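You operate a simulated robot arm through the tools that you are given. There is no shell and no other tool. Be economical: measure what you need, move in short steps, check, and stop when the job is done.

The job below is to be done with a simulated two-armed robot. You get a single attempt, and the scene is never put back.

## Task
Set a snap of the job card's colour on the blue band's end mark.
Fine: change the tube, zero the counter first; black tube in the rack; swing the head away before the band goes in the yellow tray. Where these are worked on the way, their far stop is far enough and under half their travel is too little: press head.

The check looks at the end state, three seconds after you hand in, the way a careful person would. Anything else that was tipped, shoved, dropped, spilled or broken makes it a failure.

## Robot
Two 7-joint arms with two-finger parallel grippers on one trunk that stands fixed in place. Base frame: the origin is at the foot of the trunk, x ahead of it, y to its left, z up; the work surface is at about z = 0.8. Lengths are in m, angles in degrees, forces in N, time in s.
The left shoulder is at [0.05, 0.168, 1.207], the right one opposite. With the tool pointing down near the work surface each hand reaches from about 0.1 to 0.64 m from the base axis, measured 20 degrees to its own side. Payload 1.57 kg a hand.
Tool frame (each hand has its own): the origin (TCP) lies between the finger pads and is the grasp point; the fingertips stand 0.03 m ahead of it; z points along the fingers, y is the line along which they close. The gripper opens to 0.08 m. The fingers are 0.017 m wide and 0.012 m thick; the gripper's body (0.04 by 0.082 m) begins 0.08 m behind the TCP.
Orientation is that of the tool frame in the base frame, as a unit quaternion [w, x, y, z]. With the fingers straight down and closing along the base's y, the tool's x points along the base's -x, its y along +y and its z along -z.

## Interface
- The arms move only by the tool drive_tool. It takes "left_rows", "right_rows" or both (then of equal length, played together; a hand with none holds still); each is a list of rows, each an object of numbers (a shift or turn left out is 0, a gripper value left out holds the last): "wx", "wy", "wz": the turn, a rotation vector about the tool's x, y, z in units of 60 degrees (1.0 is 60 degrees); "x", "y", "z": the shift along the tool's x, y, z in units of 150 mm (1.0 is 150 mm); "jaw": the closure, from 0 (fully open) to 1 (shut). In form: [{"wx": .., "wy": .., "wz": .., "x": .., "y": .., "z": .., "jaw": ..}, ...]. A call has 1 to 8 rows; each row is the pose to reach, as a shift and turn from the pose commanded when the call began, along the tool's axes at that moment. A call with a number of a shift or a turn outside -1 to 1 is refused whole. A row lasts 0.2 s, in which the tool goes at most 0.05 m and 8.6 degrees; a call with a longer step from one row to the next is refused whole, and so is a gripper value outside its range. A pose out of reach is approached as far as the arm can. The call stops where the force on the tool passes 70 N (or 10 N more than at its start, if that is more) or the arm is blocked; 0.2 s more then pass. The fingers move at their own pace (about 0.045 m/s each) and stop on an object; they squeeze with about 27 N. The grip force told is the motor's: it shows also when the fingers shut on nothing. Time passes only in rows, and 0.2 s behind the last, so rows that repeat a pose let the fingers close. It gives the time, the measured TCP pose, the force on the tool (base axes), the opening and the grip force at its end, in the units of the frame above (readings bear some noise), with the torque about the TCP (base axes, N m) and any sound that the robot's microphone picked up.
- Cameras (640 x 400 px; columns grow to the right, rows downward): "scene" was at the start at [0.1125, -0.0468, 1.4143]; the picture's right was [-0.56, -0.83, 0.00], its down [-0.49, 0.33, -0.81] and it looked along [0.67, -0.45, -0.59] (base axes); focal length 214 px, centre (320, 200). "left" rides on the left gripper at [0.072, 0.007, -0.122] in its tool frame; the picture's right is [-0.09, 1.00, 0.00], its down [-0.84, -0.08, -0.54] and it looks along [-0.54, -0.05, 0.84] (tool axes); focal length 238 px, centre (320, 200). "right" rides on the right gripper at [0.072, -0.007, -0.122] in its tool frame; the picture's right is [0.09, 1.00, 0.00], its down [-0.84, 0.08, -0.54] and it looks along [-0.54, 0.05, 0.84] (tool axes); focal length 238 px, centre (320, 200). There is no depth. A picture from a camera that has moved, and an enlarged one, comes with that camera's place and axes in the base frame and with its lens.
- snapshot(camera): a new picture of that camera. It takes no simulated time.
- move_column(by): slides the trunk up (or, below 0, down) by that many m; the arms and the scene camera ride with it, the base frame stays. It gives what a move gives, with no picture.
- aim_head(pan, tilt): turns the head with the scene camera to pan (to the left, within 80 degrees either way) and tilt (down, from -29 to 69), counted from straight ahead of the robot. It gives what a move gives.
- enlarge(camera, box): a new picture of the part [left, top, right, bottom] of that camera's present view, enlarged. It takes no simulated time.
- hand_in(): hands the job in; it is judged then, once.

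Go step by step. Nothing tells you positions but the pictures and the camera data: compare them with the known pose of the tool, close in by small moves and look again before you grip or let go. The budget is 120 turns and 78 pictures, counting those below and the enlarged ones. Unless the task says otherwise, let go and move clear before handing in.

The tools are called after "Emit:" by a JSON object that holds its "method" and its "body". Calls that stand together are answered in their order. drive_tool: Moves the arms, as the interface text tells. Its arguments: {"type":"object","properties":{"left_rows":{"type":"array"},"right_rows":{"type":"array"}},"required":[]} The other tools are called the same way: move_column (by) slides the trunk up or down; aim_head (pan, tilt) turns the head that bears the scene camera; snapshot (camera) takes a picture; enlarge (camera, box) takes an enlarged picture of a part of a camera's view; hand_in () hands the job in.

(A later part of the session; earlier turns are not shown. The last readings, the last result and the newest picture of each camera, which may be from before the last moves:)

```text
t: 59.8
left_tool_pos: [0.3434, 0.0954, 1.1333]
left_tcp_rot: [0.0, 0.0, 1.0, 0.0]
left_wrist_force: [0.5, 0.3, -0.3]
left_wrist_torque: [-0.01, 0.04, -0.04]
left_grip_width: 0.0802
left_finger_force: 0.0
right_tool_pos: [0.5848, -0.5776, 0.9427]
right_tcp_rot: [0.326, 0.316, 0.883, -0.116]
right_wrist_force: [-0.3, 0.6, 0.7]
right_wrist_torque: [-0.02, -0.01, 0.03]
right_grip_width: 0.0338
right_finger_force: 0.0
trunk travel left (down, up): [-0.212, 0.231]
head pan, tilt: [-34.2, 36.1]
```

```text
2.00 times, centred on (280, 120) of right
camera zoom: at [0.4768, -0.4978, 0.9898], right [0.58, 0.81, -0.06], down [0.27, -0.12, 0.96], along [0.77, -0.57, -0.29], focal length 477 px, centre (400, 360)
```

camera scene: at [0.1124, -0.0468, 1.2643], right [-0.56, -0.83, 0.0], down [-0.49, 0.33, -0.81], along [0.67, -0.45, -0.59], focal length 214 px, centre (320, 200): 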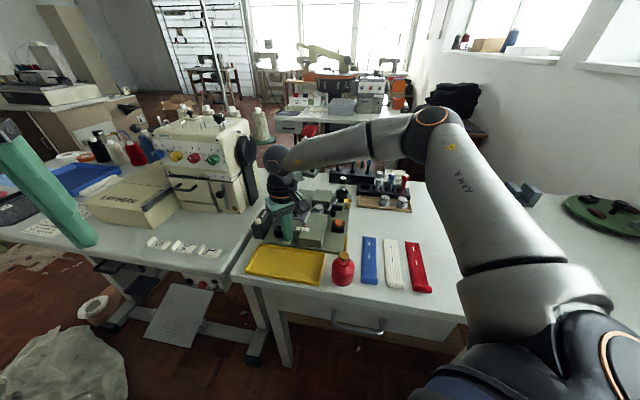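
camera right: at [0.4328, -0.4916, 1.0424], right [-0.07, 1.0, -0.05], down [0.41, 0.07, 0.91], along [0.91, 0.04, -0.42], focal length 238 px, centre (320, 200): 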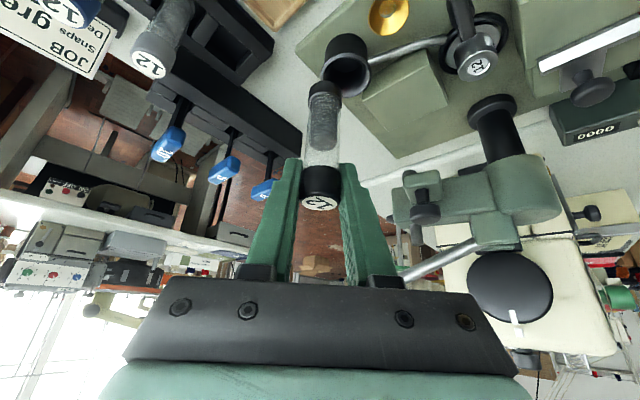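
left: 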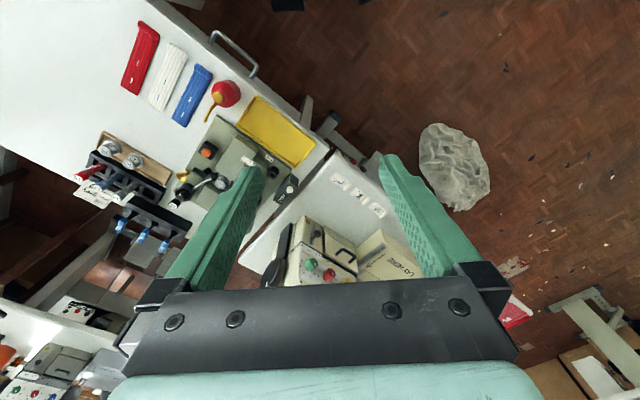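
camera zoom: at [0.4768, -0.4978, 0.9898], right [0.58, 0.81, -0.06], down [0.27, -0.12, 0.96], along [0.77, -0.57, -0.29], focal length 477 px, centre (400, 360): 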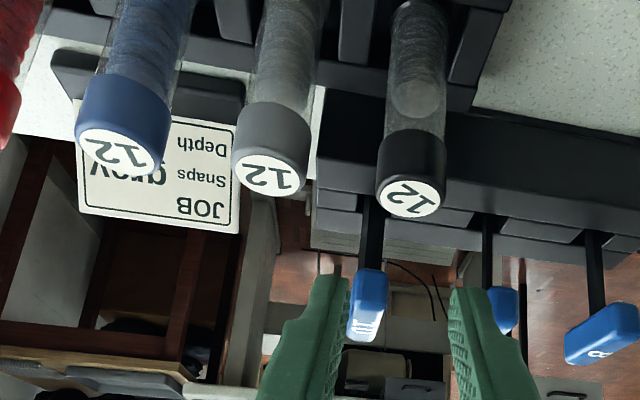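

Black tube is properly racked. Now shift one slot over to the grey tube and descend around it.

Emit:
{"method": "drive_tool", "body": {"right_rows": [{"x": 0.012, "y": -0.15, "z": -0.01}, {"x": 0.023, "y": -0.3, "z": -0.02}]}}

Emit:
{"method": "move_column", "body": {"by": -0.035}}

Emit:
{"method": "enlarge", "body": {"camera": "right", "box": [220, 40, 420, 220]}}

```text
t: 60.4
left_tool_pos: [0.3435, 0.0938, 1.1327]
left_tcp_rot: [-0.001, 0.001, 1.0, -0.001]
left_wrist_force: [-0.5, 0.6, 0.7]
left_wrist_torque: [-0.02, -0.01, -0.01]
left_grip_width: 0.0799
left_finger_force: 0.0
right_tool_pos: [0.5531, -0.6099, 0.9441]
right_tcp_rot: [0.327, 0.316, 0.883, -0.116]
right_wrist_force: [0.7, -0.2, -0.6]
right_wrist_torque: [0.0, 0.01, 0.0]
right_grip_width: 0.0344
right_finger_force: 0.1
trunk travel left (down, up): [-0.212, 0.231]
head pan, tilt: [-34.2, 36.1]
```

```text
t: 61.1
left_tool_pos: [0.344, 0.0951, 1.099]
left_tcp_rot: [0.0, 0.0, 1.0, 0.0]
left_wrist_force: [-0.4, 0.4, 0.3]
left_wrist_torque: [0.04, 0.01, 0.02]
left_grip_width: 0.0803
left_finger_force: 0.2
right_tool_pos: [0.5525, -0.6097, 0.909]
right_tcp_rot: [0.327, 0.317, 0.883, -0.117]
right_wrist_force: [0.0, -0.4, 0.2]
right_wrist_torque: [0.02, 0.01, -0.01]
right_grip_width: 0.034
right_finger_force: 0.0
trunk travel left (down, up): [-0.177, 0.266]
head pan, tilt: [-34.2, 36.1]
```

```text
2.22 times, centred on (320, 130) of right
camera zoom: at [0.4444, -0.5301, 0.9554], right [0.58, 0.81, -0.06], down [0.27, -0.12, 0.96], along [0.77, -0.57, -0.29], focal length 530 px, centre (320, 356)
```

zoom: 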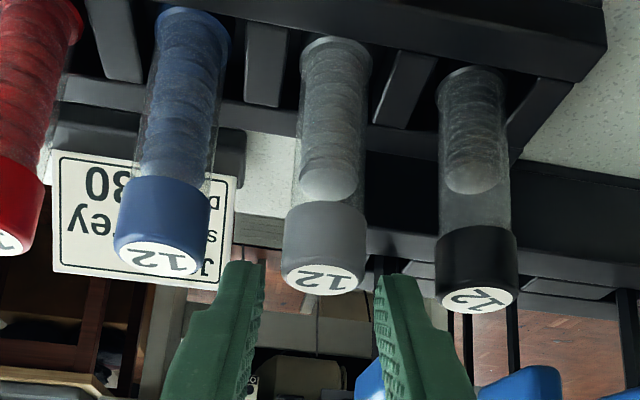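

Emit:
{"method": "move_column", "body": {"by": -0.045}}

Emit:
{"method": "drive_tool", "body": {"right_rows": [{"jaw": 1}, {"jaw": 1}, {"jaw": 1}]}}

Emit:
{"method": "move_column", "body": {"by": 0.1}}

```text
t: 62.0
left_tool_pos: [0.3433, 0.0953, 1.0534]
left_tcp_rot: [0.0, 0.0, 1.0, 0.0]
left_wrist_force: [-0.5, -1.3, -0.8]
left_wrist_torque: [-0.05, -0.02, -0.04]
left_grip_width: 0.0799
left_finger_force: 0.1
right_tool_pos: [0.5531, -0.6104, 0.8629]
right_tcp_rot: [0.326, 0.316, 0.883, -0.116]
right_wrist_force: [-0.5, 0.2, -0.4]
right_wrist_torque: [0.01, 0.01, 0.02]
right_grip_width: 0.0341
right_finger_force: 0.0
trunk travel left (down, up): [-0.132, 0.311]
head pan, tilt: [-34.2, 36.1]
```

```text
t: 62.8
left_tool_pos: [0.3438, 0.0938, 1.0527]
left_tcp_rot: [0.0, 0.0, 1.0, 0.001]
left_wrist_force: [0.1, -0.2, -1.2]
left_wrist_torque: [-0.03, -0.01, -0.02]
left_grip_width: 0.0802
left_finger_force: 0.0
right_tool_pos: [0.5528, -0.6098, 0.8635]
right_tcp_rot: [0.327, 0.316, 0.883, -0.116]
right_wrist_force: [0.9, 0.4, 0.4]
right_wrist_torque: [-0.02, 0.02, -0.02]
right_grip_width: 0.0229
right_finger_force: 27.0
trunk travel left (down, up): [-0.132, 0.311]
head pan, tilt: [-34.2, 36.1]
```

```text
t: 64.2
left_tool_pos: [0.3436, 0.0956, 1.153]
left_tcp_rot: [-0.001, 0.0, 1.0, 0.0]
left_wrist_force: [-0.2, 0.3, -0.1]
left_wrist_torque: [-0.02, 0.0, 0.02]
left_grip_width: 0.0802
left_finger_force: 0.0
right_tool_pos: [0.5515, -0.6099, 0.9638]
right_tcp_rot: [0.326, 0.316, 0.884, -0.115]
right_wrist_force: [0.3, -0.1, -0.9]
right_wrist_torque: [0.01, 0.03, 0.02]
right_grip_width: 0.0229
right_finger_force: 27.4
trunk travel left (down, up): [-0.232, 0.211]
head pan, tilt: [-34.2, 36.1]
```

Emit:
{"method": "move_column", "body": {"by": 0.02}}

Emit:
{"method": "drive_tool", "body": {"right_rows": [{"x": 0.083, "y": 0.222, "z": -0.071}, {"x": 0.167, "y": 0.445, "z": -0.143}, {"x": 0.25, "y": 0.667, "z": -0.214}, {"x": 0.334, "y": 0.89, "z": -0.286}]}}

Emit:
{"method": "move_column", "body": {"by": -0.075}}

Emit:
{"method": "enlarge", "body": {"camera": "right", "box": [220, 20, 420, 200]}}

```text
t: 64.8
left_tool_pos: [0.3443, 0.0935, 1.1741]
left_tcp_rot: [0.0, 0.0, 1.0, -0.001]
left_wrist_force: [0.0, -0.8, 0.0]
left_wrist_torque: [0.03, 0.0, -0.01]
left_grip_width: 0.0798
left_finger_force: 0.1
right_tool_pos: [0.5537, -0.6097, 0.9835]
right_tcp_rot: [0.327, 0.316, 0.883, -0.116]
right_wrist_force: [-0.4, -0.4, 0.3]
right_wrist_torque: [-0.02, 0.03, 0.02]
right_grip_width: 0.0227
right_finger_force: 27.0
trunk travel left (down, up): [-0.252, 0.191]
head pan, tilt: [-34.2, 36.1]
```

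```text
t: 65.8
left_tool_pos: [0.3437, 0.0942, 1.1732]
left_tcp_rot: [0.0, 0.0, 1.0, 0.0]
left_wrist_force: [0.6, -0.7, 0.1]
left_wrist_torque: [-0.01, -0.01, -0.05]
left_grip_width: 0.0801
left_finger_force: 0.1
right_tool_pos: [0.5859, -0.4651, 0.9839]
right_tcp_rot: [0.327, 0.317, 0.883, -0.116]
right_wrist_force: [0.8, -0.2, -0.2]
right_wrist_torque: [0.01, -0.02, 0.01]
right_grip_width: 0.0229
right_finger_force: 26.5
trunk travel left (down, up): [-0.252, 0.191]
head pan, tilt: [-34.2, 36.1]
```

```text
t: 66.9
left_tool_pos: [0.3432, 0.0958, 1.0988]
left_tcp_rot: [0.0, 0.0, 1.0, -0.001]
left_wrist_force: [0.6, -0.1, -0.2]
left_wrist_torque: [0.02, 0.0, 0.06]
left_grip_width: 0.0799
left_finger_force: 0.0
right_tool_pos: [0.5863, -0.4654, 0.9098]
right_tcp_rot: [0.326, 0.315, 0.884, -0.115]
right_wrist_force: [0.3, -0.5, -0.6]
right_wrist_torque: [0.04, 0.01, -0.03]
right_grip_width: 0.023
right_finger_force: 26.9
trunk travel left (down, up): [-0.177, 0.266]
head pan, tilt: [-34.2, 36.1]
```

```text
2.22 times, centred on (320, 110) of right
camera zoom: at [0.4778, -0.3854, 0.956], right [0.58, 0.81, -0.06], down [0.27, -0.12, 0.96], along [0.77, -0.57, -0.29], focal length 530 px, centre (320, 400)
```

zoom: 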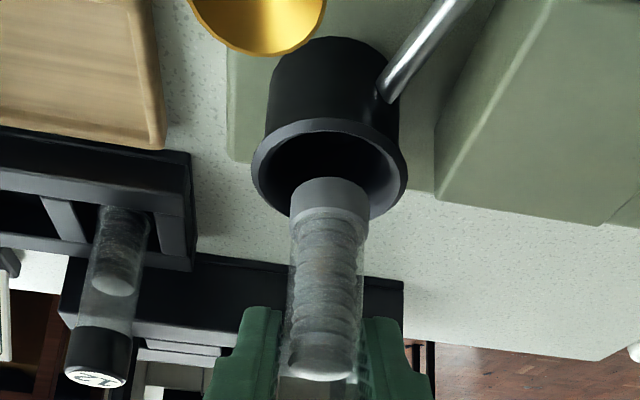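

Bottom is over the cup mouth. Lower to the seat (expected TCP z≈.874) and release.

Emit:
{"method": "move_column", "body": {"by": -0.032}}

Emit:
{"method": "drive_tool", "body": {"right_rows": [{"x": 0.018, "z": 0.02}, {"x": 0.025, "z": 0.03}]}}

```text
t: 67.7
left_tool_pos: [0.343, 0.0939, 1.0665]
left_tcp_rot: [0.0, 0.001, 1.0, 0.0]
left_wrist_force: [-0.4, -0.4, -0.8]
left_wrist_torque: [0.0, 0.0, -0.01]
left_grip_width: 0.0802
left_finger_force: 0.0
right_tool_pos: [0.5864, -0.466, 0.8792]
right_tcp_rot: [0.326, 0.316, 0.883, -0.116]
right_wrist_force: [0.3, 0.5, -0.3]
right_wrist_torque: [-0.02, -0.01, -0.02]
right_grip_width: 0.0228
right_finger_force: 27.6
trunk travel left (down, up): [-0.145, 0.298]
head pan, tilt: [-34.2, 36.1]
```

```text
t: 68.3
left_tool_pos: [0.3421, 0.0945, 1.0665]
left_tcp_rot: [0.0, 0.0, 1.0, 0.0]
left_wrist_force: [0.0, -0.2, 0.0]
left_wrist_torque: [0.0, -0.03, -0.03]
left_grip_width: 0.0801
left_finger_force: 0.1
right_tool_pos: [0.5865, -0.4647, 0.8731]
right_tcp_rot: [0.329, 0.316, 0.882, -0.116]
right_wrist_force: [0.2, -0.4, 7.2]
right_wrist_torque: [0.0, -0.12, -0.04]
right_grip_width: 0.0226
right_finger_force: 26.9
trunk travel left (down, up): [-0.145, 0.298]
head pan, tilt: [-34.2, 36.1]
```

Floor contact at .873 as expected. Release, and rise clear.

Emit:
{"method": "drive_tool", "body": {"right_rows": [{"jaw": 0.3}, {"jaw": 0.3}, {"jaw": 0.3}]}}

Emit:
{"method": "move_column", "body": {"by": 0.1}}

Emit:
{"method": "enlarge", "body": {"camera": "scene", "box": [230, 110, 410, 260]}}

```text
t: 69.1
left_tool_pos: [0.3438, 0.0957, 1.0662]
left_tcp_rot: [-0.001, 0.0, 1.0, -0.001]
left_wrist_force: [-0.6, -0.1, -0.1]
left_wrist_torque: [0.0, 0.02, 0.0]
left_grip_width: 0.0798
left_finger_force: 0.0
right_tool_pos: [0.5909, -0.4604, 0.8747]
right_tcp_rot: [0.332, 0.313, 0.883, -0.111]
right_wrist_force: [19.4, 11.9, 10.0]
right_wrist_torque: [0.13, -0.43, 0.45]
right_grip_width: 0.0372
right_finger_force: 0.0
trunk travel left (down, up): [-0.145, 0.298]
head pan, tilt: [-34.2, 36.1]
```

```text
t: 70.4
left_tool_pos: [0.3439, 0.0939, 1.1669]
left_tcp_rot: [0.0, 0.0, 1.0, 0.0]
left_wrist_force: [-0.6, 0.0, -0.3]
left_wrist_torque: [0.02, 0.0, 0.01]
left_grip_width: 0.0796
left_finger_force: 0.0
right_tool_pos: [0.5866, -0.4657, 0.9704]
right_tcp_rot: [0.326, 0.316, 0.883, -0.116]
right_wrist_force: [0.4, -0.2, 0.1]
right_wrist_torque: [0.0, 0.0, 0.0]
right_grip_width: 0.056
right_finger_force: 0.0
trunk travel left (down, up): [-0.245, 0.198]
head pan, tilt: [-34.2, 36.1]
```

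```text
2.67 times, centred on (320, 185) of scene
camera zoom: at [0.1127, -0.0469, 1.2842], right [-0.56, -0.83, 0.0], down [-0.49, 0.33, -0.81], along [0.67, -0.45, -0.59], focal length 572 px, centre (320, 240)
```

zoom: 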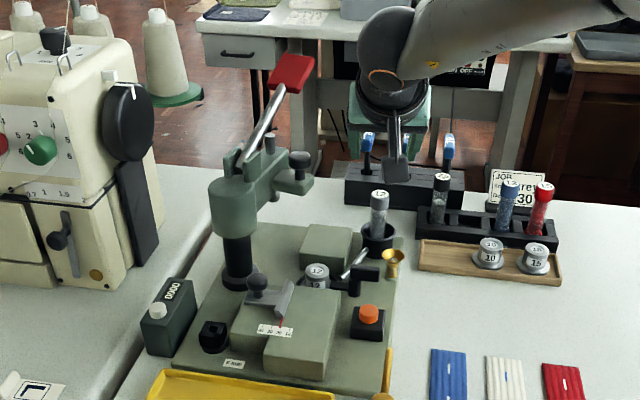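

The grey tube stands in the cup and the black one is racked. I judge the fence (20) to be the side guide matching the 40 mm band's centre marks, so I leave it. Next: the blue band—I'll move over its free end with the fingers open, closing across its width.

Emit:
{"method": "drive_tool", "body": {"right_rows": [{"x": 0.191, "y": -0.106, "z": -0.164, "wx": 0.03, "wz": 0.035, "jaw": 0}, {"x": 0.383, "y": -0.211, "z": -0.328, "wx": 0.065, "wz": 0.076, "jaw": 0}, {"x": 0.574, "y": -0.317, "z": -0.492, "wx": 0.065, "wz": 0.076, "jaw": 0}, {"x": 0.766, "y": -0.422, "z": -0.656, "wx": 0.065, "wz": 0.076, "jaw": 0}, {"x": 0.957, "y": -0.528, "z": -0.82, "wx": 0.065, "wz": 0.076, "jaw": 0}]}}

Emit:
{"method": "move_column", "body": {"by": -0.07}}

Emit:
{"method": "snapshot", "body": {"camera": "right"}}

```text
t: 71.6
left_tool_pos: [0.3427, 0.0946, 1.1667]
left_tcp_rot: [0.0, -0.001, 1.0, 0.001]
left_wrist_force: [0.1, 0.2, -1.3]
left_wrist_torque: [0.0, 0.01, 0.01]
left_grip_width: 0.0801
left_finger_force: 0.0
right_tool_pos: [0.388, -0.4068, 0.9718]
right_tcp_rot: [0.321, 0.362, 0.865, -0.133]
right_wrist_force: [-0.1, 0.0, -0.4]
right_wrist_torque: [-0.01, 0.02, -0.01]
right_grip_width: 0.0801
right_finger_force: 0.0
trunk travel left (down, up): [-0.245, 0.198]
head pan, tilt: [-34.2, 36.1]
```

```text
t: 72.7
left_tool_pos: [0.3413, 0.0954, 1.0959]
left_tcp_rot: [0.0, 0.001, 1.0, 0.0]
left_wrist_force: [0.0, -0.3, 0.2]
left_wrist_torque: [-0.03, 0.0, 0.01]
left_grip_width: 0.0801
left_finger_force: 0.1
right_tool_pos: [0.3892, -0.4064, 0.9026]
right_tcp_rot: [0.319, 0.362, 0.865, -0.133]
right_wrist_force: [-0.2, 0.3, 0.1]
right_wrist_torque: [0.03, 0.0, 0.01]
right_grip_width: 0.08
right_finger_force: 0.1
trunk travel left (down, up): [-0.175, 0.268]
head pan, tilt: [-34.2, 36.1]
```

```text
14 pictures are left
camera right: at [0.2898, -0.3162, 0.9487], right [0.66, 0.75, -0.06], down [0.25, -0.15, 0.96], along [0.71, -0.65, -0.29], focal length 238 px, centre (320, 200)
```

right: 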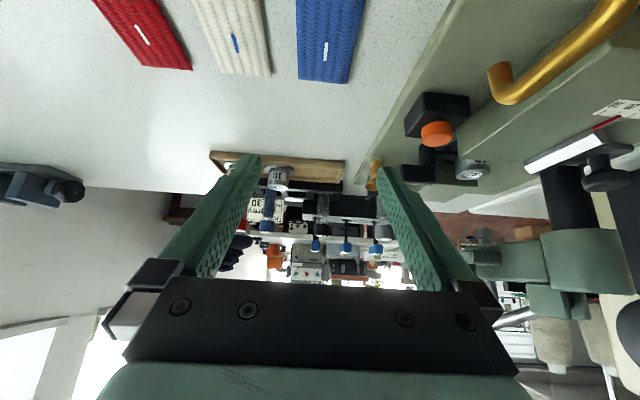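

The white band lies only ~20 mm from the blue one, so I narrow the opening to about 51 mm before descending onto the blue end.

Emit:
{"method": "drive_tool", "body": {"right_rows": [{"x": 0.072, "y": -0.019, "z": -0.061, "jaw": 0.36}, {"x": 0.072, "y": -0.019, "z": -0.061, "jaw": 0.36}, {"x": 0.072, "y": -0.019, "z": -0.061, "jaw": 0.36}]}}

Emit:
{"method": "move_column", "body": {"by": -0.055}}

Emit:
{"method": "enlarge", "body": {"camera": "right", "box": [220, 60, 420, 220]}}

```text
t: 73.5
left_tool_pos: [0.3427, 0.0942, 1.0969]
left_tcp_rot: [-0.001, 0.0, 1.0, 0.0]
left_wrist_force: [0.1, 0.7, -0.3]
left_wrist_torque: [-0.01, -0.01, -0.02]
left_grip_width: 0.0801
left_finger_force: 0.0
right_tool_pos: [0.3771, -0.3986, 0.9012]
right_tcp_rot: [0.32, 0.361, 0.866, -0.132]
right_wrist_force: [-0.4, -0.1, 0.2]
right_wrist_torque: [0.01, 0.01, 0.0]
right_grip_width: 0.0512
right_finger_force: 0.0
trunk travel left (down, up): [-0.175, 0.268]
head pan, tilt: [-34.2, 36.1]
```

```text
t: 74.5
left_tool_pos: [0.3433, 0.0948, 1.0416]
left_tcp_rot: [0.0, 0.0, 1.0, 0.001]
left_wrist_force: [0.4, -0.5, -0.3]
left_wrist_torque: [-0.05, -0.01, 0.0]
left_grip_width: 0.08
left_finger_force: 0.1
right_tool_pos: [0.3783, -0.398, 0.8476]
right_tcp_rot: [0.319, 0.362, 0.866, -0.133]
right_wrist_force: [-0.6, -0.4, 0.1]
right_wrist_torque: [0.01, 0.02, -0.02]
right_grip_width: 0.0509
right_finger_force: 0.0
trunk travel left (down, up): [-0.12, 0.323]
head pan, tilt: [-34.2, 36.1]
```

```text
2.50 times, centred on (320, 140) of right
camera zoom: at [0.2778, -0.3083, 0.8934], right [0.66, 0.75, -0.06], down [0.25, -0.15, 0.96], along [0.71, -0.65, -0.29], focal length 596 px, centre (320, 350)
```

zoom: 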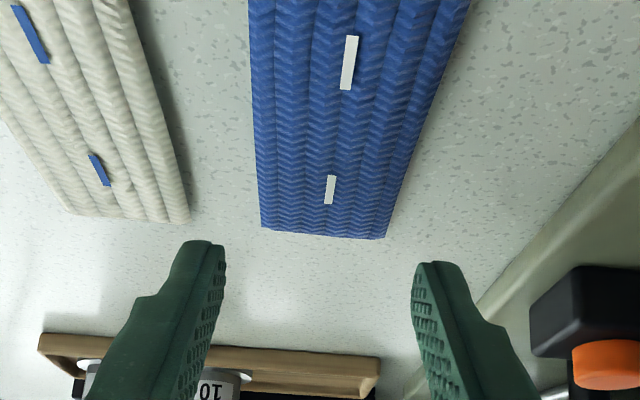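

Emit:
{"method": "move_column", "body": {"by": -0.0165}}

Emit:
{"method": "drive_tool", "body": {"right_rows": [{"jaw": 0.6}, {"jaw": 0.6}, {"jaw": 0.7}, {"jaw": 0.7}]}}

Emit:
{"method": "enlarge", "body": {"camera": "right", "box": [220, 40, 420, 220]}}

```text
t: 75.1
left_tool_pos: [0.3427, 0.0954, 1.0235]
left_tcp_rot: [0.0, 0.0, 1.0, 0.0]
left_wrist_force: [0.0, 0.0, 0.5]
left_wrist_torque: [0.01, -0.01, -0.01]
left_grip_width: 0.0799
left_finger_force: 0.0
right_tool_pos: [0.3764, -0.398, 0.8297]
right_tcp_rot: [0.32, 0.362, 0.865, -0.133]
right_wrist_force: [0.4, 0.3, -0.5]
right_wrist_torque: [0.0, 0.0, -0.01]
right_grip_width: 0.0511
right_finger_force: 0.0
trunk travel left (down, up): [-0.104, 0.339]
head pan, tilt: [-34.2, 36.1]
```

```text
t: 76.1
left_tool_pos: [0.3436, 0.0946, 1.0249]
left_tcp_rot: [0.0, 0.0, 1.0, 0.0]
left_wrist_force: [0.3, 0.6, 0.0]
left_wrist_torque: [0.01, -0.02, 0.02]
left_grip_width: 0.0798
left_finger_force: 0.1
right_tool_pos: [0.3774, -0.3983, 0.8303]
right_tcp_rot: [0.32, 0.362, 0.865, -0.133]
right_wrist_force: [-0.7, 0.5, 0.4]
right_wrist_torque: [0.01, -0.01, 0.0]
right_grip_width: 0.0385
right_finger_force: 26.9
trunk travel left (down, up): [-0.104, 0.339]
head pan, tilt: [-34.2, 36.1]
```

```text
2.22 times, centred on (320, 130) of right
camera zoom: at [0.2778, -0.3083, 0.8769], right [0.66, 0.75, -0.06], down [0.25, -0.15, 0.96], along [0.71, -0.65, -0.29], focal length 530 px, centre (320, 356)
```

zoom: 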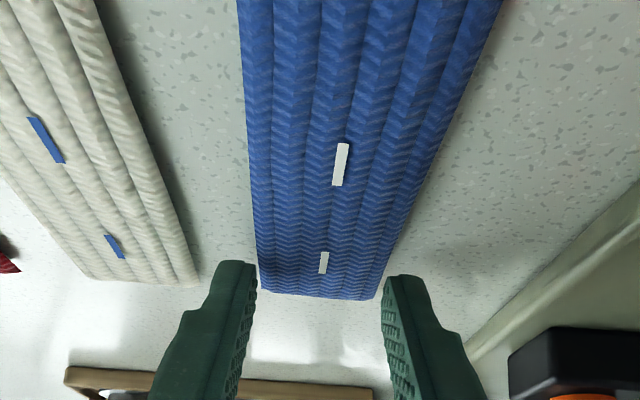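

Gripped at 38.5 mm. Lift with the trunk and look at how the band hangs.

Emit:
{"method": "move_column", "body": {"by": 0.09}}

Emit:
{"method": "snapshot", "body": {"camera": "right"}}

```text
t: 77.4
left_tool_pos: [0.3429, 0.0939, 1.1152]
left_tcp_rot: [0.001, 0.0, 1.0, 0.0]
left_wrist_force: [-0.7, -0.8, -0.1]
left_wrist_torque: [-0.01, -0.01, 0.0]
left_grip_width: 0.0802
left_finger_force: 0.1
right_tool_pos: [0.3772, -0.3986, 0.9198]
right_tcp_rot: [0.319, 0.362, 0.866, -0.133]
right_wrist_force: [0.4, -0.1, 0.0]
right_wrist_torque: [-0.02, -0.02, 0.03]
right_grip_width: 0.0385
right_finger_force: 26.5
trunk travel left (down, up): [-0.194, 0.249]
head pan, tilt: [-34.2, 36.1]
```

```text
11 pictures are left
camera right: at [0.2779, -0.3083, 0.9667], right [0.66, 0.75, -0.06], down [0.25, -0.15, 0.96], along [0.71, -0.65, -0.29], focal length 238 px, centre (320, 200)
```

right: 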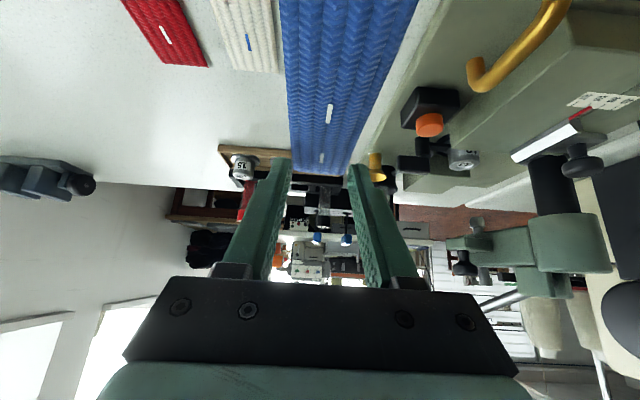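

The band is held rigidly and level, mark ~8 mm beyond the TCP. I raise well clear of the oiler spout and carry it over toward the die.

Emit:
{"method": "move_column", "body": {"by": 0.08}}

Emit:
{"method": "drive_tool", "body": {"right_rows": [{"x": -0.078, "y": 0.184, "z": 0.066}, {"x": -0.155, "y": 0.368, "z": 0.132}, {"x": -0.233, "y": 0.552, "z": 0.198}, {"x": -0.31, "y": 0.736, "z": 0.264}, {"x": -0.388, "y": 0.92, "z": 0.33}]}}

Emit:
{"method": "drive_tool", "body": {"right_rows": [{"x": -0.077, "y": 0.183, "z": 0.067}]}}

Emit:
{"method": "move_column", "body": {"by": -0.085}}

Emit:
{"method": "enlarge", "body": {"camera": "right", "box": [210, 0, 430, 220]}}

```text
t: 78.5
left_tool_pos: [0.3424, 0.0951, 1.1935]
left_tcp_rot: [-0.001, 0.0, 1.0, 0.0]
left_wrist_force: [-0.6, -1.2, -0.2]
left_wrist_torque: [0.01, -0.01, 0.01]
left_grip_width: 0.0799
left_finger_force: 0.1
right_tool_pos: [0.3774, -0.3989, 0.9992]
right_tcp_rot: [0.319, 0.362, 0.866, -0.133]
right_wrist_force: [0.0, 1.0, -0.1]
right_wrist_torque: [-0.02, -0.05, -0.01]
right_grip_width: 0.0387
right_finger_force: 26.9
trunk travel left (down, up): [-0.274, 0.169]
head pan, tilt: [-34.2, 36.1]
```

```text
t: 79.7
left_tool_pos: [0.344, 0.0942, 1.1951]
left_tcp_rot: [0.0, 0.0, 1.0, 0.0]
left_wrist_force: [-0.4, -0.7, -0.5]
left_wrist_torque: [-0.01, 0.02, -0.06]
left_grip_width: 0.08
left_finger_force: 0.1
right_tool_pos: [0.5295, -0.3557, 1.0013]
right_tcp_rot: [0.318, 0.361, 0.866, -0.132]
right_wrist_force: [0.8, -0.1, -0.6]
right_wrist_torque: [-0.02, 0.0, 0.0]
right_grip_width: 0.0384
right_finger_force: 27.4
trunk travel left (down, up): [-0.274, 0.169]
head pan, tilt: [-34.2, 36.1]
```

```text
t: 80.1
left_tool_pos: [0.3445, 0.0951, 1.1948]
left_tcp_rot: [0.0, 0.0, 1.0, 0.0]
left_wrist_force: [0.3, 0.3, -0.7]
left_wrist_torque: [0.01, -0.01, 0.01]
left_grip_width: 0.0801
left_finger_force: 0.0
right_tool_pos: [0.5605, -0.3477, 1.0009]
right_tcp_rot: [0.32, 0.362, 0.866, -0.132]
right_wrist_force: [0.0, 0.3, -0.8]
right_wrist_torque: [0.02, -0.01, 0.02]
right_grip_width: 0.0387
right_finger_force: 27.3
trunk travel left (down, up): [-0.274, 0.169]
head pan, tilt: [-34.2, 36.1]
```

```text
t: 81.3
left_tool_pos: [0.3433, 0.0953, 1.1097]
left_tcp_rot: [-0.001, -0.001, 1.0, 0.0]
left_wrist_force: [0.3, -0.5, -0.3]
left_wrist_torque: [-0.03, 0.0, -0.01]
left_grip_width: 0.0801
left_finger_force: 0.0
right_tool_pos: [0.5601, -0.3476, 0.917]
right_tcp_rot: [0.319, 0.362, 0.865, -0.133]
right_wrist_force: [0.2, -0.6, -0.5]
right_wrist_torque: [0.0, 0.01, 0.02]
right_grip_width: 0.0383
right_finger_force: 27.1
trunk travel left (down, up): [-0.188, 0.254]
head pan, tilt: [-34.2, 36.1]
```

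```text
1.82 times, centred on (320, 110) of right
camera zoom: at [0.4599, -0.2572, 0.9632], right [0.66, 0.75, -0.06], down [0.25, -0.15, 0.96], along [0.71, -0.65, -0.29], focal length 433 px, centre (320, 364)
```

zoom: 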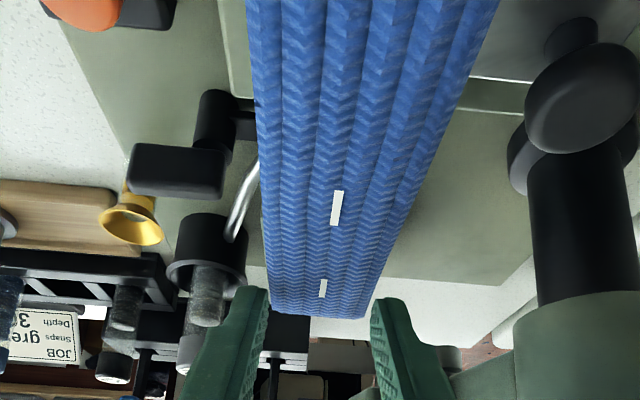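

Emit:
{"method": "move_column", "body": {"by": -0.037}}

Emit:
{"method": "drive_tool", "body": {"right_rows": [{"x": 0.017, "z": 0.02}, {"x": 0.034, "z": 0.04}]}}

Emit:
{"method": "enlarge", "body": {"camera": "scene", "box": [250, 130, 370, 250]}}

```text
t: 82.2
left_tool_pos: [0.3423, 0.0957, 1.0738]
left_tcp_rot: [0.0, -0.001, 1.0, 0.0]
left_wrist_force: [-0.2, -0.1, 0.2]
left_wrist_torque: [0.01, 0.01, -0.03]
left_grip_width: 0.08
left_finger_force: 0.2
right_tool_pos: [0.5597, -0.3471, 0.879]
right_tcp_rot: [0.32, 0.362, 0.866, -0.132]
right_wrist_force: [0.5, -0.6, -0.1]
right_wrist_torque: [0.02, 0.01, -0.02]
right_grip_width: 0.0383
right_finger_force: 26.9
trunk travel left (down, up): [-0.152, 0.291]
head pan, tilt: [-34.2, 36.1]
```

```text
t: 82.8
left_tool_pos: [0.3429, 0.0947, 1.0738]
left_tcp_rot: [-0.001, 0.0, 1.0, 0.001]
left_wrist_force: [0.4, 0.1, 0.1]
left_wrist_torque: [-0.01, -0.03, -0.05]
left_grip_width: 0.08
left_finger_force: 0.0
right_tool_pos: [0.559, -0.349, 0.8704]
right_tcp_rot: [0.32, 0.363, 0.865, -0.132]
right_wrist_force: [-0.9, -1.0, 3.0]
right_wrist_torque: [0.2, 0.27, 0.14]
right_grip_width: 0.0388
right_finger_force: 27.3
trunk travel left (down, up): [-0.152, 0.291]
head pan, tilt: [-34.2, 36.1]
```

```text
3.33 times, centred on (310, 190) of scene
camera zoom: at [0.1122, -0.0468, 1.1909], right [-0.56, -0.83, 0.0], down [-0.49, 0.33, -0.81], along [0.67, -0.45, -0.59], focal length 715 px, centre (353, 233)
```

zoom: 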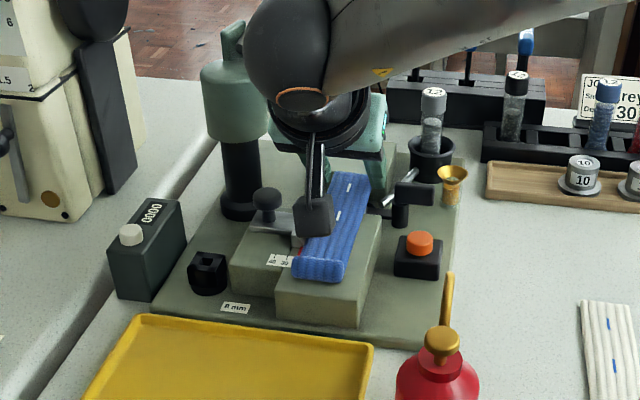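

Both views put the mark within ~2 mm of the die, and the band is touching down on the bed. Lower a hair, release, and rise.

Emit:
{"method": "drive_tool", "body": {"right_rows": [{"x": 0.009, "z": 0.011}, {"x": 0.009, "z": 0.011, "jaw": 0.38}, {"x": 0.009, "z": 0.011, "jaw": 0.38}, {"x": 0.009, "z": 0.011, "jaw": 0.38}]}}

Emit:
{"method": "move_column", "body": {"by": 0.12}}

Emit:
{"method": "enlarge", "body": {"camera": "right", "box": [200, 0, 520, 220]}}

```text
t: 83.8
left_tool_pos: [0.3426, 0.0956, 1.0722]
left_tcp_rot: [-0.001, 0.0, 1.0, 0.001]
left_wrist_force: [-0.5, 0.5, -0.6]
left_wrist_torque: [0.04, 0.03, 0.03]
left_grip_width: 0.0801
left_finger_force: 0.0
right_tool_pos: [0.5589, -0.3481, 0.8681]
right_tcp_rot: [0.319, 0.362, 0.866, -0.132]
right_wrist_force: [-0.6, -0.3, 0.6]
right_wrist_torque: [-0.01, 0.01, -0.01]
right_grip_width: 0.0495
right_finger_force: 0.1
trunk travel left (down, up): [-0.152, 0.291]
head pan, tilt: [-34.2, 36.1]
```

```text
t: 85.3
left_tool_pos: [0.3433, 0.0941, 1.1926]
left_tcp_rot: [0.0, 0.0, 1.0, 0.0]
left_wrist_force: [0.2, 1.0, 0.5]
left_wrist_torque: [0.03, -0.03, -0.01]
left_grip_width: 0.0801
left_finger_force: 0.1
right_tool_pos: [0.5605, -0.3477, 0.9886]
right_tcp_rot: [0.321, 0.361, 0.865, -0.132]
right_wrist_force: [-0.9, -0.7, 0.3]
right_wrist_torque: [0.0, -0.01, 0.03]
right_grip_width: 0.0498
right_finger_force: 0.1
trunk travel left (down, up): [-0.271, 0.171]
head pan, tilt: [-34.2, 36.1]
```

```text
1.82 times, centred on (360, 110) of right
camera zoom: at [0.46, -0.2573, 1.0358], right [0.66, 0.75, -0.06], down [0.25, -0.15, 0.96], along [0.71, -0.65, -0.29], focal length 433 px, centre (247, 364)
```

zoom: 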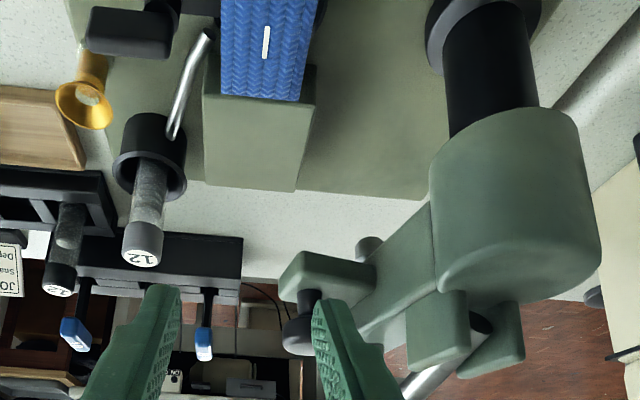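

The band lies centred with its mark over the die. Now for the head: I'll raise, yaw the hand to face straight ahead, and line up with the head's knob at about (.63,-.376,.957).

Emit:
{"method": "drive_tool", "body": {"right_rows": [{"x": -0.072, "z": -0.085, "wx": -0.083, "wz": -0.097, "y": -0.02}, {"x": -0.144, "z": -0.169, "wx": -0.166, "wz": -0.195, "y": -0.04}, {"x": -0.216, "z": -0.254, "wx": -0.249, "wz": -0.292, "y": -0.06}, {"x": -0.216, "z": -0.254, "wx": -0.332, "wz": -0.389, "y": -0.06}, {"x": -0.216, "z": -0.254, "wx": -0.415, "wz": -0.487, "y": -0.06}, {"x": -0.216, "z": -0.254, "wx": -0.498, "wz": -0.584, "y": -0.06}]}}

Emit:
{"method": "move_column", "body": {"by": -0.05}}

```text
t: 86.7
left_tool_pos: [0.3432, 0.0947, 1.1919]
left_tcp_rot: [0.0, 0.0, 1.0, 0.001]
left_wrist_force: [-0.3, 0.8, 0.9]
left_wrist_torque: [-0.03, -0.01, -0.02]
left_grip_width: 0.08
left_finger_force: 0.2
right_tool_pos: [0.5531, -0.3538, 1.0404]
right_tcp_rot: [0.347, -0.005, 0.938, 0.003]
right_wrist_force: [-0.8, -0.6, -0.4]
right_wrist_torque: [-0.01, 0.01, -0.03]
right_grip_width: 0.0496
right_finger_force: 0.1
trunk travel left (down, up): [-0.271, 0.171]
head pan, tilt: [-34.2, 36.1]
```

```text
t: 87.6
left_tool_pos: [0.3423, 0.0945, 1.1422]
left_tcp_rot: [0.0, 0.0, 1.0, 0.0]
left_wrist_force: [-0.6, 0.3, -1.0]
left_wrist_torque: [-0.01, 0.02, 0.0]
left_grip_width: 0.08
left_finger_force: 0.1
right_tool_pos: [0.5526, -0.3538, 0.9893]
right_tcp_rot: [0.347, -0.006, 0.938, 0.002]
right_wrist_force: [0.2, 0.2, 0.4]
right_wrist_torque: [0.0, -0.01, 0.04]
right_grip_width: 0.0496
right_finger_force: 0.0
trunk travel left (down, up): [-0.221, 0.221]
head pan, tilt: [-34.2, 36.1]
```

Emit:
{"method": "drive_tool", "body": {"right_rows": [{"x": -0.091, "z": -0.106, "jaw": 0.4}, {"x": -0.2, "y": -0.07, "z": -0.01}, {"x": -0.32, "y": -0.147, "z": 0.09}, {"x": -0.443, "y": -0.147, "z": 0.195}]}}

Emit:
{"method": "enlarge", "body": {"camera": "right", "box": [200, 40, 480, 240]}}

```text
t: 88.6
left_tool_pos: [0.3436, 0.0949, 1.1432]
left_tcp_rot: [0.0, 0.0, 1.0, 0.0]
left_wrist_force: [-0.2, -0.2, 0.0]
left_wrist_torque: [-0.04, -0.04, 0.0]
left_grip_width: 0.0802
left_finger_force: 0.0
right_tool_pos: [0.6225, -0.3745, 1.0109]
right_tcp_rot: [0.347, -0.006, 0.938, 0.002]
right_wrist_force: [0.9, -0.4, -0.2]
right_wrist_torque: [-0.03, -0.04, 0.0]
right_grip_width: 0.0481
right_finger_force: 0.1
trunk travel left (down, up): [-0.221, 0.221]
head pan, tilt: [-34.2, 36.1]
```

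```text
2.00 times, centred on (340, 140) of right
camera zoom: at [0.4884, -0.3829, 1.057], right [-0.08, 0.99, -0.06], down [0.28, 0.08, 0.96], along [0.96, 0.06, -0.29], focal length 477 px, centre (280, 320)
```

zoom: 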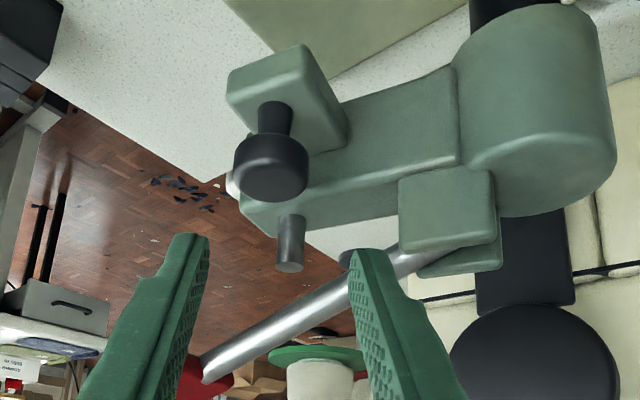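

The knob sits between the fingers, about 6 mm to their right-hand side. I narrow the opening, centre on it, descend and grip.

Emit:
{"method": "drive_tool", "body": {"right_rows": [{"x": -0.028, "y": -0.043, "jaw": 0.55}, {"x": 0.028, "y": -0.043, "z": -0.02, "jaw": 0.55}, {"x": 0.11, "y": -0.043, "z": 0.07, "jaw": 0.55}, {"x": 0.197, "y": -0.043, "z": 0.173, "jaw": 0.55}, {"x": 0.197, "y": -0.043, "z": 0.173, "jaw": 1}, {"x": 0.197, "y": -0.043, "z": 0.173, "jaw": 1}, {"x": 0.197, "y": -0.043, "z": 0.173, "jaw": 1}]}}

```text
t: 90.2
left_tool_pos: [0.3426, 0.0953, 1.1419]
left_tcp_rot: [0.001, 0.0, 1.0, 0.0]
left_wrist_force: [-0.7, 0.4, -0.7]
left_wrist_torque: [-0.02, 0.0, -0.02]
left_grip_width: 0.0801
left_finger_force: 0.1
right_tool_pos: [0.6169, -0.381, 0.9716]
right_tcp_rot: [0.346, -0.006, 0.938, 0.002]
right_wrist_force: [-0.8, 5.8, -3.3]
right_wrist_torque: [0.12, -0.23, 0.17]
right_grip_width: 0.0267
right_finger_force: 34.7
trunk travel left (down, up): [-0.221, 0.221]
head pan, tilt: [-34.2, 36.1]
```

Knob gripped (26.7 mm). Swing the head along its arc, first ~32°.

Emit:
{"method": "drive_tool", "body": {"right_rows": [{"x": 0.07, "y": 0.01, "z": -0.06}, {"x": 0.139, "y": 0.025, "z": -0.119}, {"x": 0.205, "y": 0.052, "z": -0.176}, {"x": 0.268, "y": 0.092, "z": -0.23}]}}

```text
t: 91.2
left_tool_pos: [0.3416, 0.0938, 1.1433]
left_tcp_rot: [0.0, 0.0, 1.0, -0.001]
left_wrist_force: [0.6, -0.1, 0.4]
left_wrist_torque: [0.01, 0.01, -0.01]
left_grip_width: 0.0799
left_finger_force: 0.1
right_tool_pos: [0.5623, -0.3707, 0.9723]
right_tcp_rot: [0.348, -0.005, 0.938, 0.001]
right_wrist_force: [-8.1, -12.5, 10.6]
right_wrist_torque: [0.01, 0.06, -0.32]
right_grip_width: 0.0223
right_finger_force: 35.0
trunk travel left (down, up): [-0.221, 0.221]
head pan, tilt: [-34.2, 36.1]
```

Emit:
{"method": "enlarge", "body": {"camera": "right", "box": [180, 20, 500, 240]}}

```text
1.82 times, centred on (340, 130) of right
camera zoom: at [0.4279, -0.3782, 1.0189], right [-0.08, 0.99, -0.06], down [0.28, 0.08, 0.96], along [0.96, 0.06, -0.29], focal length 433 px, centre (284, 327)
```

zoom: 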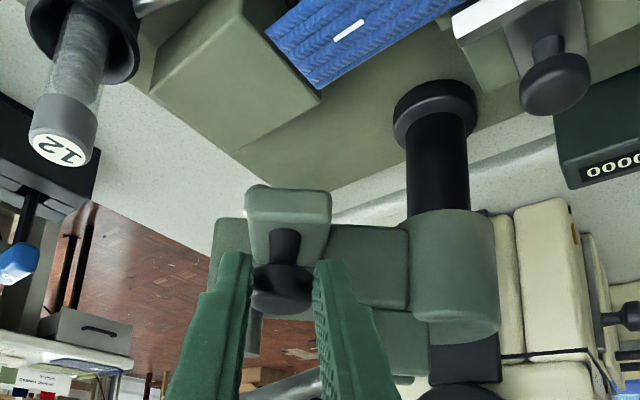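

The head has turned about 30° and the knob is slipping toward the fingertips. Regrip slightly deeper, then continue.

Emit:
{"method": "drive_tool", "body": {"right_rows": [{"jaw": 0.52}, {"x": -0.035, "y": 0.006, "z": 0.034, "jaw": 0.52}, {"x": -0.035, "y": 0.006, "z": 0.034, "jaw": 1}, {"x": -0.035, "y": 0.006, "z": 0.034, "jaw": 1}, {"x": -0.035, "y": 0.006, "z": 0.034, "jaw": 1}]}}

Emit:
{"method": "drive_tool", "body": {"right_rows": [{"x": 0.059, "y": 0.049, "z": -0.051}, {"x": 0.113, "y": 0.108, "z": -0.097}, {"x": 0.159, "y": 0.176, "z": -0.137}, {"x": 0.198, "y": 0.253, "z": -0.17}]}}

```text
t: 92.4
left_tool_pos: [0.3427, 0.0936, 1.1431]
left_tcp_rot: [0.0, 0.0, 1.0, 0.001]
left_wrist_force: [0.9, 0.7, 0.9]
left_wrist_torque: [-0.02, -0.05, -0.01]
left_grip_width: 0.0799
left_finger_force: 0.0
right_tool_pos: [0.5697, -0.3693, 0.9696]
right_tcp_rot: [0.346, -0.004, 0.938, 0.002]
right_wrist_force: [-6.5, -17.4, 4.3]
right_wrist_torque: [-0.54, 0.43, -0.56]
right_grip_width: 0.0267
right_finger_force: 34.2
trunk travel left (down, up): [-0.221, 0.221]
head pan, tilt: [-34.2, 36.1]
```

```text
t: 93.4
left_tool_pos: [0.3392, 0.0934, 1.1447]
left_tcp_rot: [0.002, -0.001, 1.0, 0.001]
left_wrist_force: [-0.8, -0.7, -0.4]
left_wrist_torque: [-0.02, -0.02, 0.0]
left_grip_width: 0.0802
left_finger_force: 0.1
right_tool_pos: [0.5256, -0.3338, 0.9714]
right_tcp_rot: [0.343, -0.001, 0.939, -0.003]
right_wrist_force: [-37.0, -27.4, 17.6]
right_wrist_torque: [-0.17, 1.01, -1.22]
right_grip_width: 0.0248
right_finger_force: 36.4
trunk travel left (down, up): [-0.221, 0.221]
head pan, tilt: [-34.2, 36.1]
```

Emit:
{"method": "drive_tool", "body": {"right_rows": [{"x": 0.025, "y": 0.005, "z": -0.021}, {"x": 0.05, "y": 0.073, "z": -0.0425}]}}

Emit:
{"method": "enlarge", "body": {"camera": "scene", "box": [240, 110, 380, 250]}}

```text
t: 94.0
left_tool_pos: [0.34, 0.0943, 1.1449]
left_tcp_rot: [0.003, 0.0, 1.0, 0.001]
left_wrist_force: [-0.1, 0.7, 0.1]
left_wrist_torque: [0.02, 0.01, 0.0]
left_grip_width: 0.08
left_finger_force: 0.1
right_tool_pos: [0.5152, -0.3196, 0.9707]
right_tcp_rot: [0.344, -0.004, 0.939, 0.0]
right_wrist_force: [-36.0, -16.3, 12.7]
right_wrist_torque: [-0.04, 1.14, -0.82]
right_grip_width: 0.0237
right_finger_force: 35.7
trunk travel left (down, up): [-0.221, 0.221]
head pan, tilt: [-34.2, 36.1]
```

```text
2.86 times, centred on (310, 180) of scene
camera zoom: at [0.1078, -0.0479, 1.2613], right [-0.56, -0.83, 0.0], down [-0.48, 0.33, -0.81], along [0.67, -0.45, -0.59], focal length 613 px, centre (349, 257)
```

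zoom: 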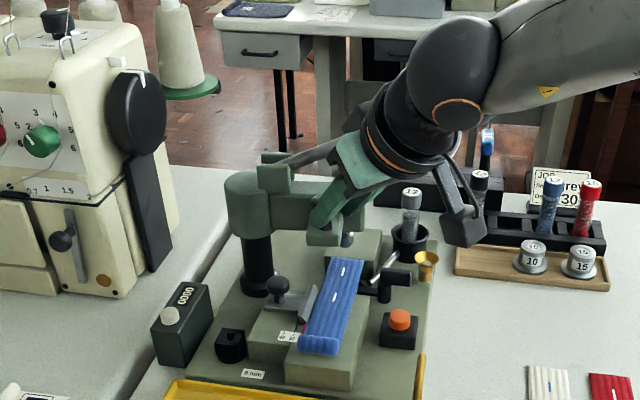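

The ram now appears above the die. I relax the radial load and creep a few degrees further to find the stop.

Emit:
{"method": "drive_tool", "body": {"right_rows": [{"x": 0.024, "y": -0.013, "z": -0.0204}, {"x": 0.033, "y": 0.02, "z": -0.029}, {"x": 0.043, "y": 0.052, "z": -0.037}]}}

```text
t: 94.8
left_tool_pos: [0.3413, 0.0939, 1.1443]
left_tcp_rot: [0.001, 0.0, 1.0, 0.0]
left_wrist_force: [0.7, -0.5, 0.4]
left_wrist_torque: [0.01, -0.03, 0.01]
left_grip_width: 0.0801
left_finger_force: 0.0
right_tool_pos: [0.5107, -0.3105, 0.9705]
right_tcp_rot: [0.346, -0.007, 0.938, 0.003]
right_wrist_force: [-21.6, -4.6, 0.8]
right_wrist_torque: [0.06, 0.52, -0.22]
right_grip_width: 0.0221
right_finger_force: 34.8
trunk travel left (down, up): [-0.221, 0.221]
head pan, tilt: [-34.2, 36.1]
```

Emit:
{"method": "drive_tool", "body": {"right_rows": [{"x": 0.018, "y": 0.02, "z": -0.0155}, {"x": 0.026, "y": 0.055, "z": -0.0225}]}}

Emit:
{"method": "enlarge", "body": {"camera": "right", "box": [220, 0, 560, 230]}}

```text
t: 95.4
left_tool_pos: [0.3382, 0.093, 1.145]
left_tcp_rot: [0.003, 0.0, 1.0, 0.0]
left_wrist_force: [-0.5, 0.0, -0.2]
left_wrist_torque: [0.04, -0.08, 0.02]
left_grip_width: 0.08
left_finger_force: 0.1
right_tool_pos: [0.5047, -0.3041, 0.9741]
right_tcp_rot: [0.348, -0.003, 0.938, 0.001]
right_wrist_force: [-7.9, -7.9, -2.9]
right_wrist_torque: [0.49, -0.72, 0.45]
right_grip_width: 0.0
right_finger_force: 21.3
trunk travel left (down, up): [-0.221, 0.221]
head pan, tilt: [-34.2, 36.1]
```

```text
1.74 times, centred on (390, 115) of right
camera zoom: at [0.3698, -0.3127, 1.0193], right [-0.08, 0.99, -0.06], down [0.28, 0.08, 0.96], along [0.96, 0.06, -0.28], focal length 414 px, centre (198, 348)
```

zoom: 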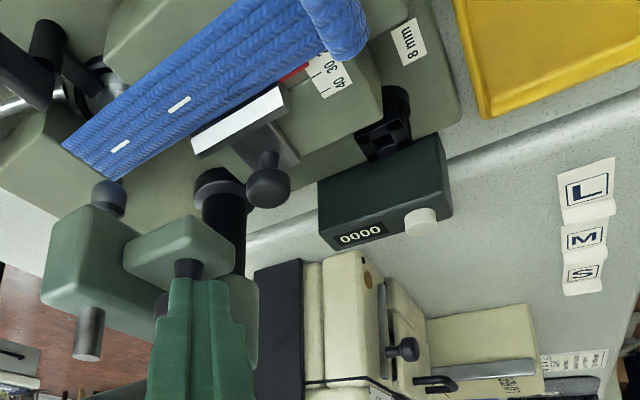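

The grip slipped off but the ram appears right over the die. I'll put the closed fingers on the knob's other side and nudge the head gently to find its working stop.

Emit:
{"method": "drive_tool", "body": {"right_rows": [{"x": -0.152, "z": -0.177}, {"x": -0.199, "y": -0.243, "z": -0.137}, {"x": -0.12, "y": -0.243, "z": -0.045}, {"x": -0.047, "y": -0.243, "z": 0.04}, {"x": -0.047, "y": -0.21, "z": 0.04}, {"x": -0.047, "y": -0.18, "z": 0.04}, {"x": -0.047, "y": -0.15, "z": 0.04}]}}

```text
t: 97.0
left_tool_pos: [0.3426, 0.0918, 1.144]
left_tcp_rot: [0.0, 0.0, 1.0, 0.001]
left_wrist_force: [0.3, 0.1, 0.4]
left_wrist_torque: [0.01, -0.04, 0.0]
left_grip_width: 0.0799
left_finger_force: 0.0
right_tool_pos: [0.5174, -0.3323, 0.9709]
right_tcp_rot: [0.347, -0.002, 0.938, -0.001]
right_wrist_force: [-2.1, -27.7, 7.4]
right_wrist_torque: [-0.45, -0.11, -0.65]
right_grip_width: 0.0
right_finger_force: 21.3
trunk travel left (down, up): [-0.221, 0.221]
head pan, tilt: [-34.2, 36.1]
```

Firm resistance: the head is at its working stop. Back off, rise, and look for the lever's red handle.

Emit:
{"method": "drive_tool", "body": {"right_rows": [{"y": -0.06}, {"x": -0.174, "y": -0.06, "z": -0.2}, {"x": -0.347, "y": -0.06, "z": -0.405}, {"x": -0.25, "y": 0.1, "z": -0.5}, {"x": -0.1, "y": 0.3, "z": -0.62}]}}

Emit:
{"method": "enlarge", "body": {"camera": "scene", "box": [240, 90, 400, 250]}}

```text
t: 98.2
left_tool_pos: [0.3425, 0.0954, 1.1431]
left_tcp_rot: [-0.001, 0.0, 1.0, 0.0]
left_wrist_force: [-0.4, -0.4, -0.4]
left_wrist_torque: [-0.02, 0.02, -0.01]
left_grip_width: 0.0797
left_finger_force: 0.1
right_tool_pos: [0.4675, -0.2819, 1.052]
right_tcp_rot: [0.347, -0.006, 0.938, 0.002]
right_wrist_force: [-0.1, -0.4, -0.1]
right_wrist_torque: [-0.02, -0.02, 0.03]
right_grip_width: 0.0002
right_finger_force: 21.1
trunk travel left (down, up): [-0.221, 0.221]
head pan, tilt: [-34.2, 36.1]
```

```text
2.50 times, centred on (320, 170) of scene
camera zoom: at [0.1123, -0.0466, 1.2608], right [-0.56, -0.83, 0.0], down [-0.49, 0.33, -0.81], along [0.67, -0.46, -0.59], focal length 536 px, centre (320, 275)
```

zoom: 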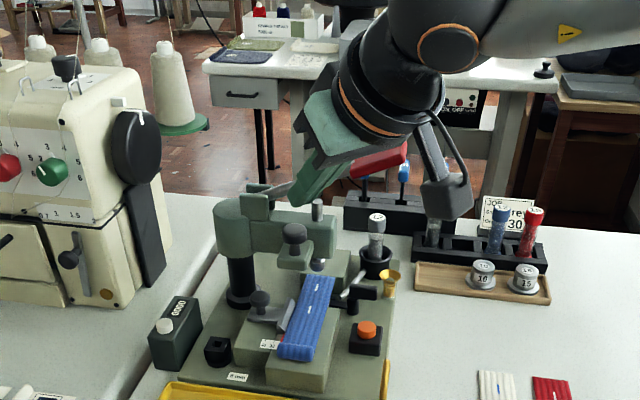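

The handle is at about (.52,-.41,1.02). I move the closed fingers above it, then press down.

Emit:
{"method": "drive_tool", "body": {"right_rows": [{"x": -0.195, "z": -0.228}, {"x": -0.23, "y": -0.21, "z": -0.2}, {"x": -0.27, "y": -0.43, "z": -0.165}, {"x": -0.31, "y": -0.65, "z": -0.13}, {"x": -0.352, "y": -0.854, "z": -0.093}, {"x": -0.265, "y": -0.854, "z": 0.008}]}}

Emit:
{"method": "drive_tool", "body": {"right_rows": [{"x": 0.087, "z": 0.101}, {"x": 0.174, "z": 0.202}, {"x": 0.217, "z": 0.253}]}}

```text
t: 99.6
left_tool_pos: [0.3436, 0.0944, 1.1433]
left_tcp_rot: [-0.001, 0.0, 1.0, 0.0]
left_wrist_force: [0.2, -0.2, 0.2]
left_wrist_torque: [-0.01, -0.01, 0.02]
left_grip_width: 0.08
left_finger_force: 0.1
right_tool_pos: [0.5016, -0.4082, 1.0767]
right_tcp_rot: [0.347, -0.006, 0.938, 0.002]
right_wrist_force: [-0.4, -0.3, 0.3]
right_wrist_torque: [-0.01, 0.0, -0.03]
right_grip_width: 0.0
right_finger_force: 21.2
trunk travel left (down, up): [-0.221, 0.221]
head pan, tilt: [-34.2, 36.1]
```

```text
t: 100.4
left_tool_pos: [0.3441, 0.0945, 1.1432]
left_tcp_rot: [0.0, -0.001, 1.0, 0.0]
left_wrist_force: [0.1, -0.3, 0.4]
left_wrist_torque: [0.02, 0.0, 0.03]
left_grip_width: 0.0799
left_finger_force: 0.1
right_tool_pos: [0.5007, -0.4092, 1.0264]
right_tcp_rot: [0.347, -0.005, 0.938, 0.002]
right_wrist_force: [0.0, -1.6, 2.4]
right_wrist_torque: [-0.04, 0.01, -0.03]
right_grip_width: 0.0
right_finger_force: 21.6
trunk travel left (down, up): [-0.221, 0.221]
head pan, tilt: [-34.2, 36.1]
```

Emit:
{"method": "drive_tool", "body": {"right_rows": [{"x": 0.087, "z": 0.101}, {"x": 0.174, "z": 0.202}, {"x": 0.217, "z": 0.253}]}}

Emit:
{"method": "enlarge", "body": {"camera": "right", "box": [180, 0, 520, 230]}}

```text
t: 101.2
left_tool_pos: [0.3414, 0.096, 1.1452]
left_tcp_rot: [0.002, 0.001, 1.0, -0.001]
left_wrist_force: [-0.5, 0.0, 0.9]
left_wrist_torque: [0.0, 0.01, 0.01]
left_grip_width: 0.08
left_finger_force: 0.0
right_tool_pos: [0.5006, -0.4075, 0.9852]
right_tcp_rot: [0.356, -0.006, 0.934, 0.0]
right_wrist_force: [-7.1, -7.7, 31.3]
right_wrist_torque: [-0.1, -0.26, -0.03]
right_grip_width: 0.0003
right_finger_force: 21.3
trunk travel left (down, up): [-0.221, 0.221]
head pan, tilt: [-34.2, 36.1]
```

```text
1.74 times, centred on (350, 115) of right
camera zoom: at [0.3654, -0.4163, 1.0297], right [-0.08, 0.99, -0.07], down [0.26, 0.08, 0.96], along [0.96, 0.06, -0.27], focal length 414 px, centre (268, 348)
```

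zoom: 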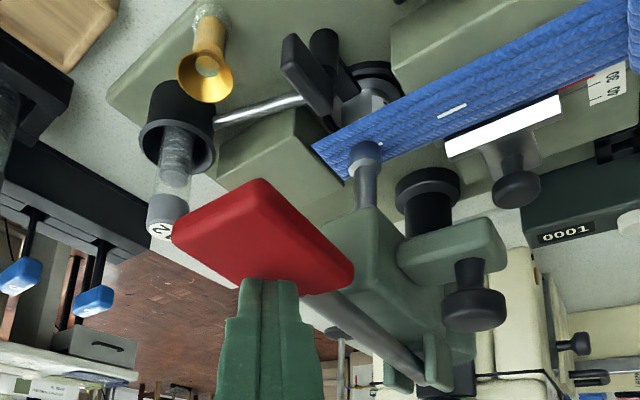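

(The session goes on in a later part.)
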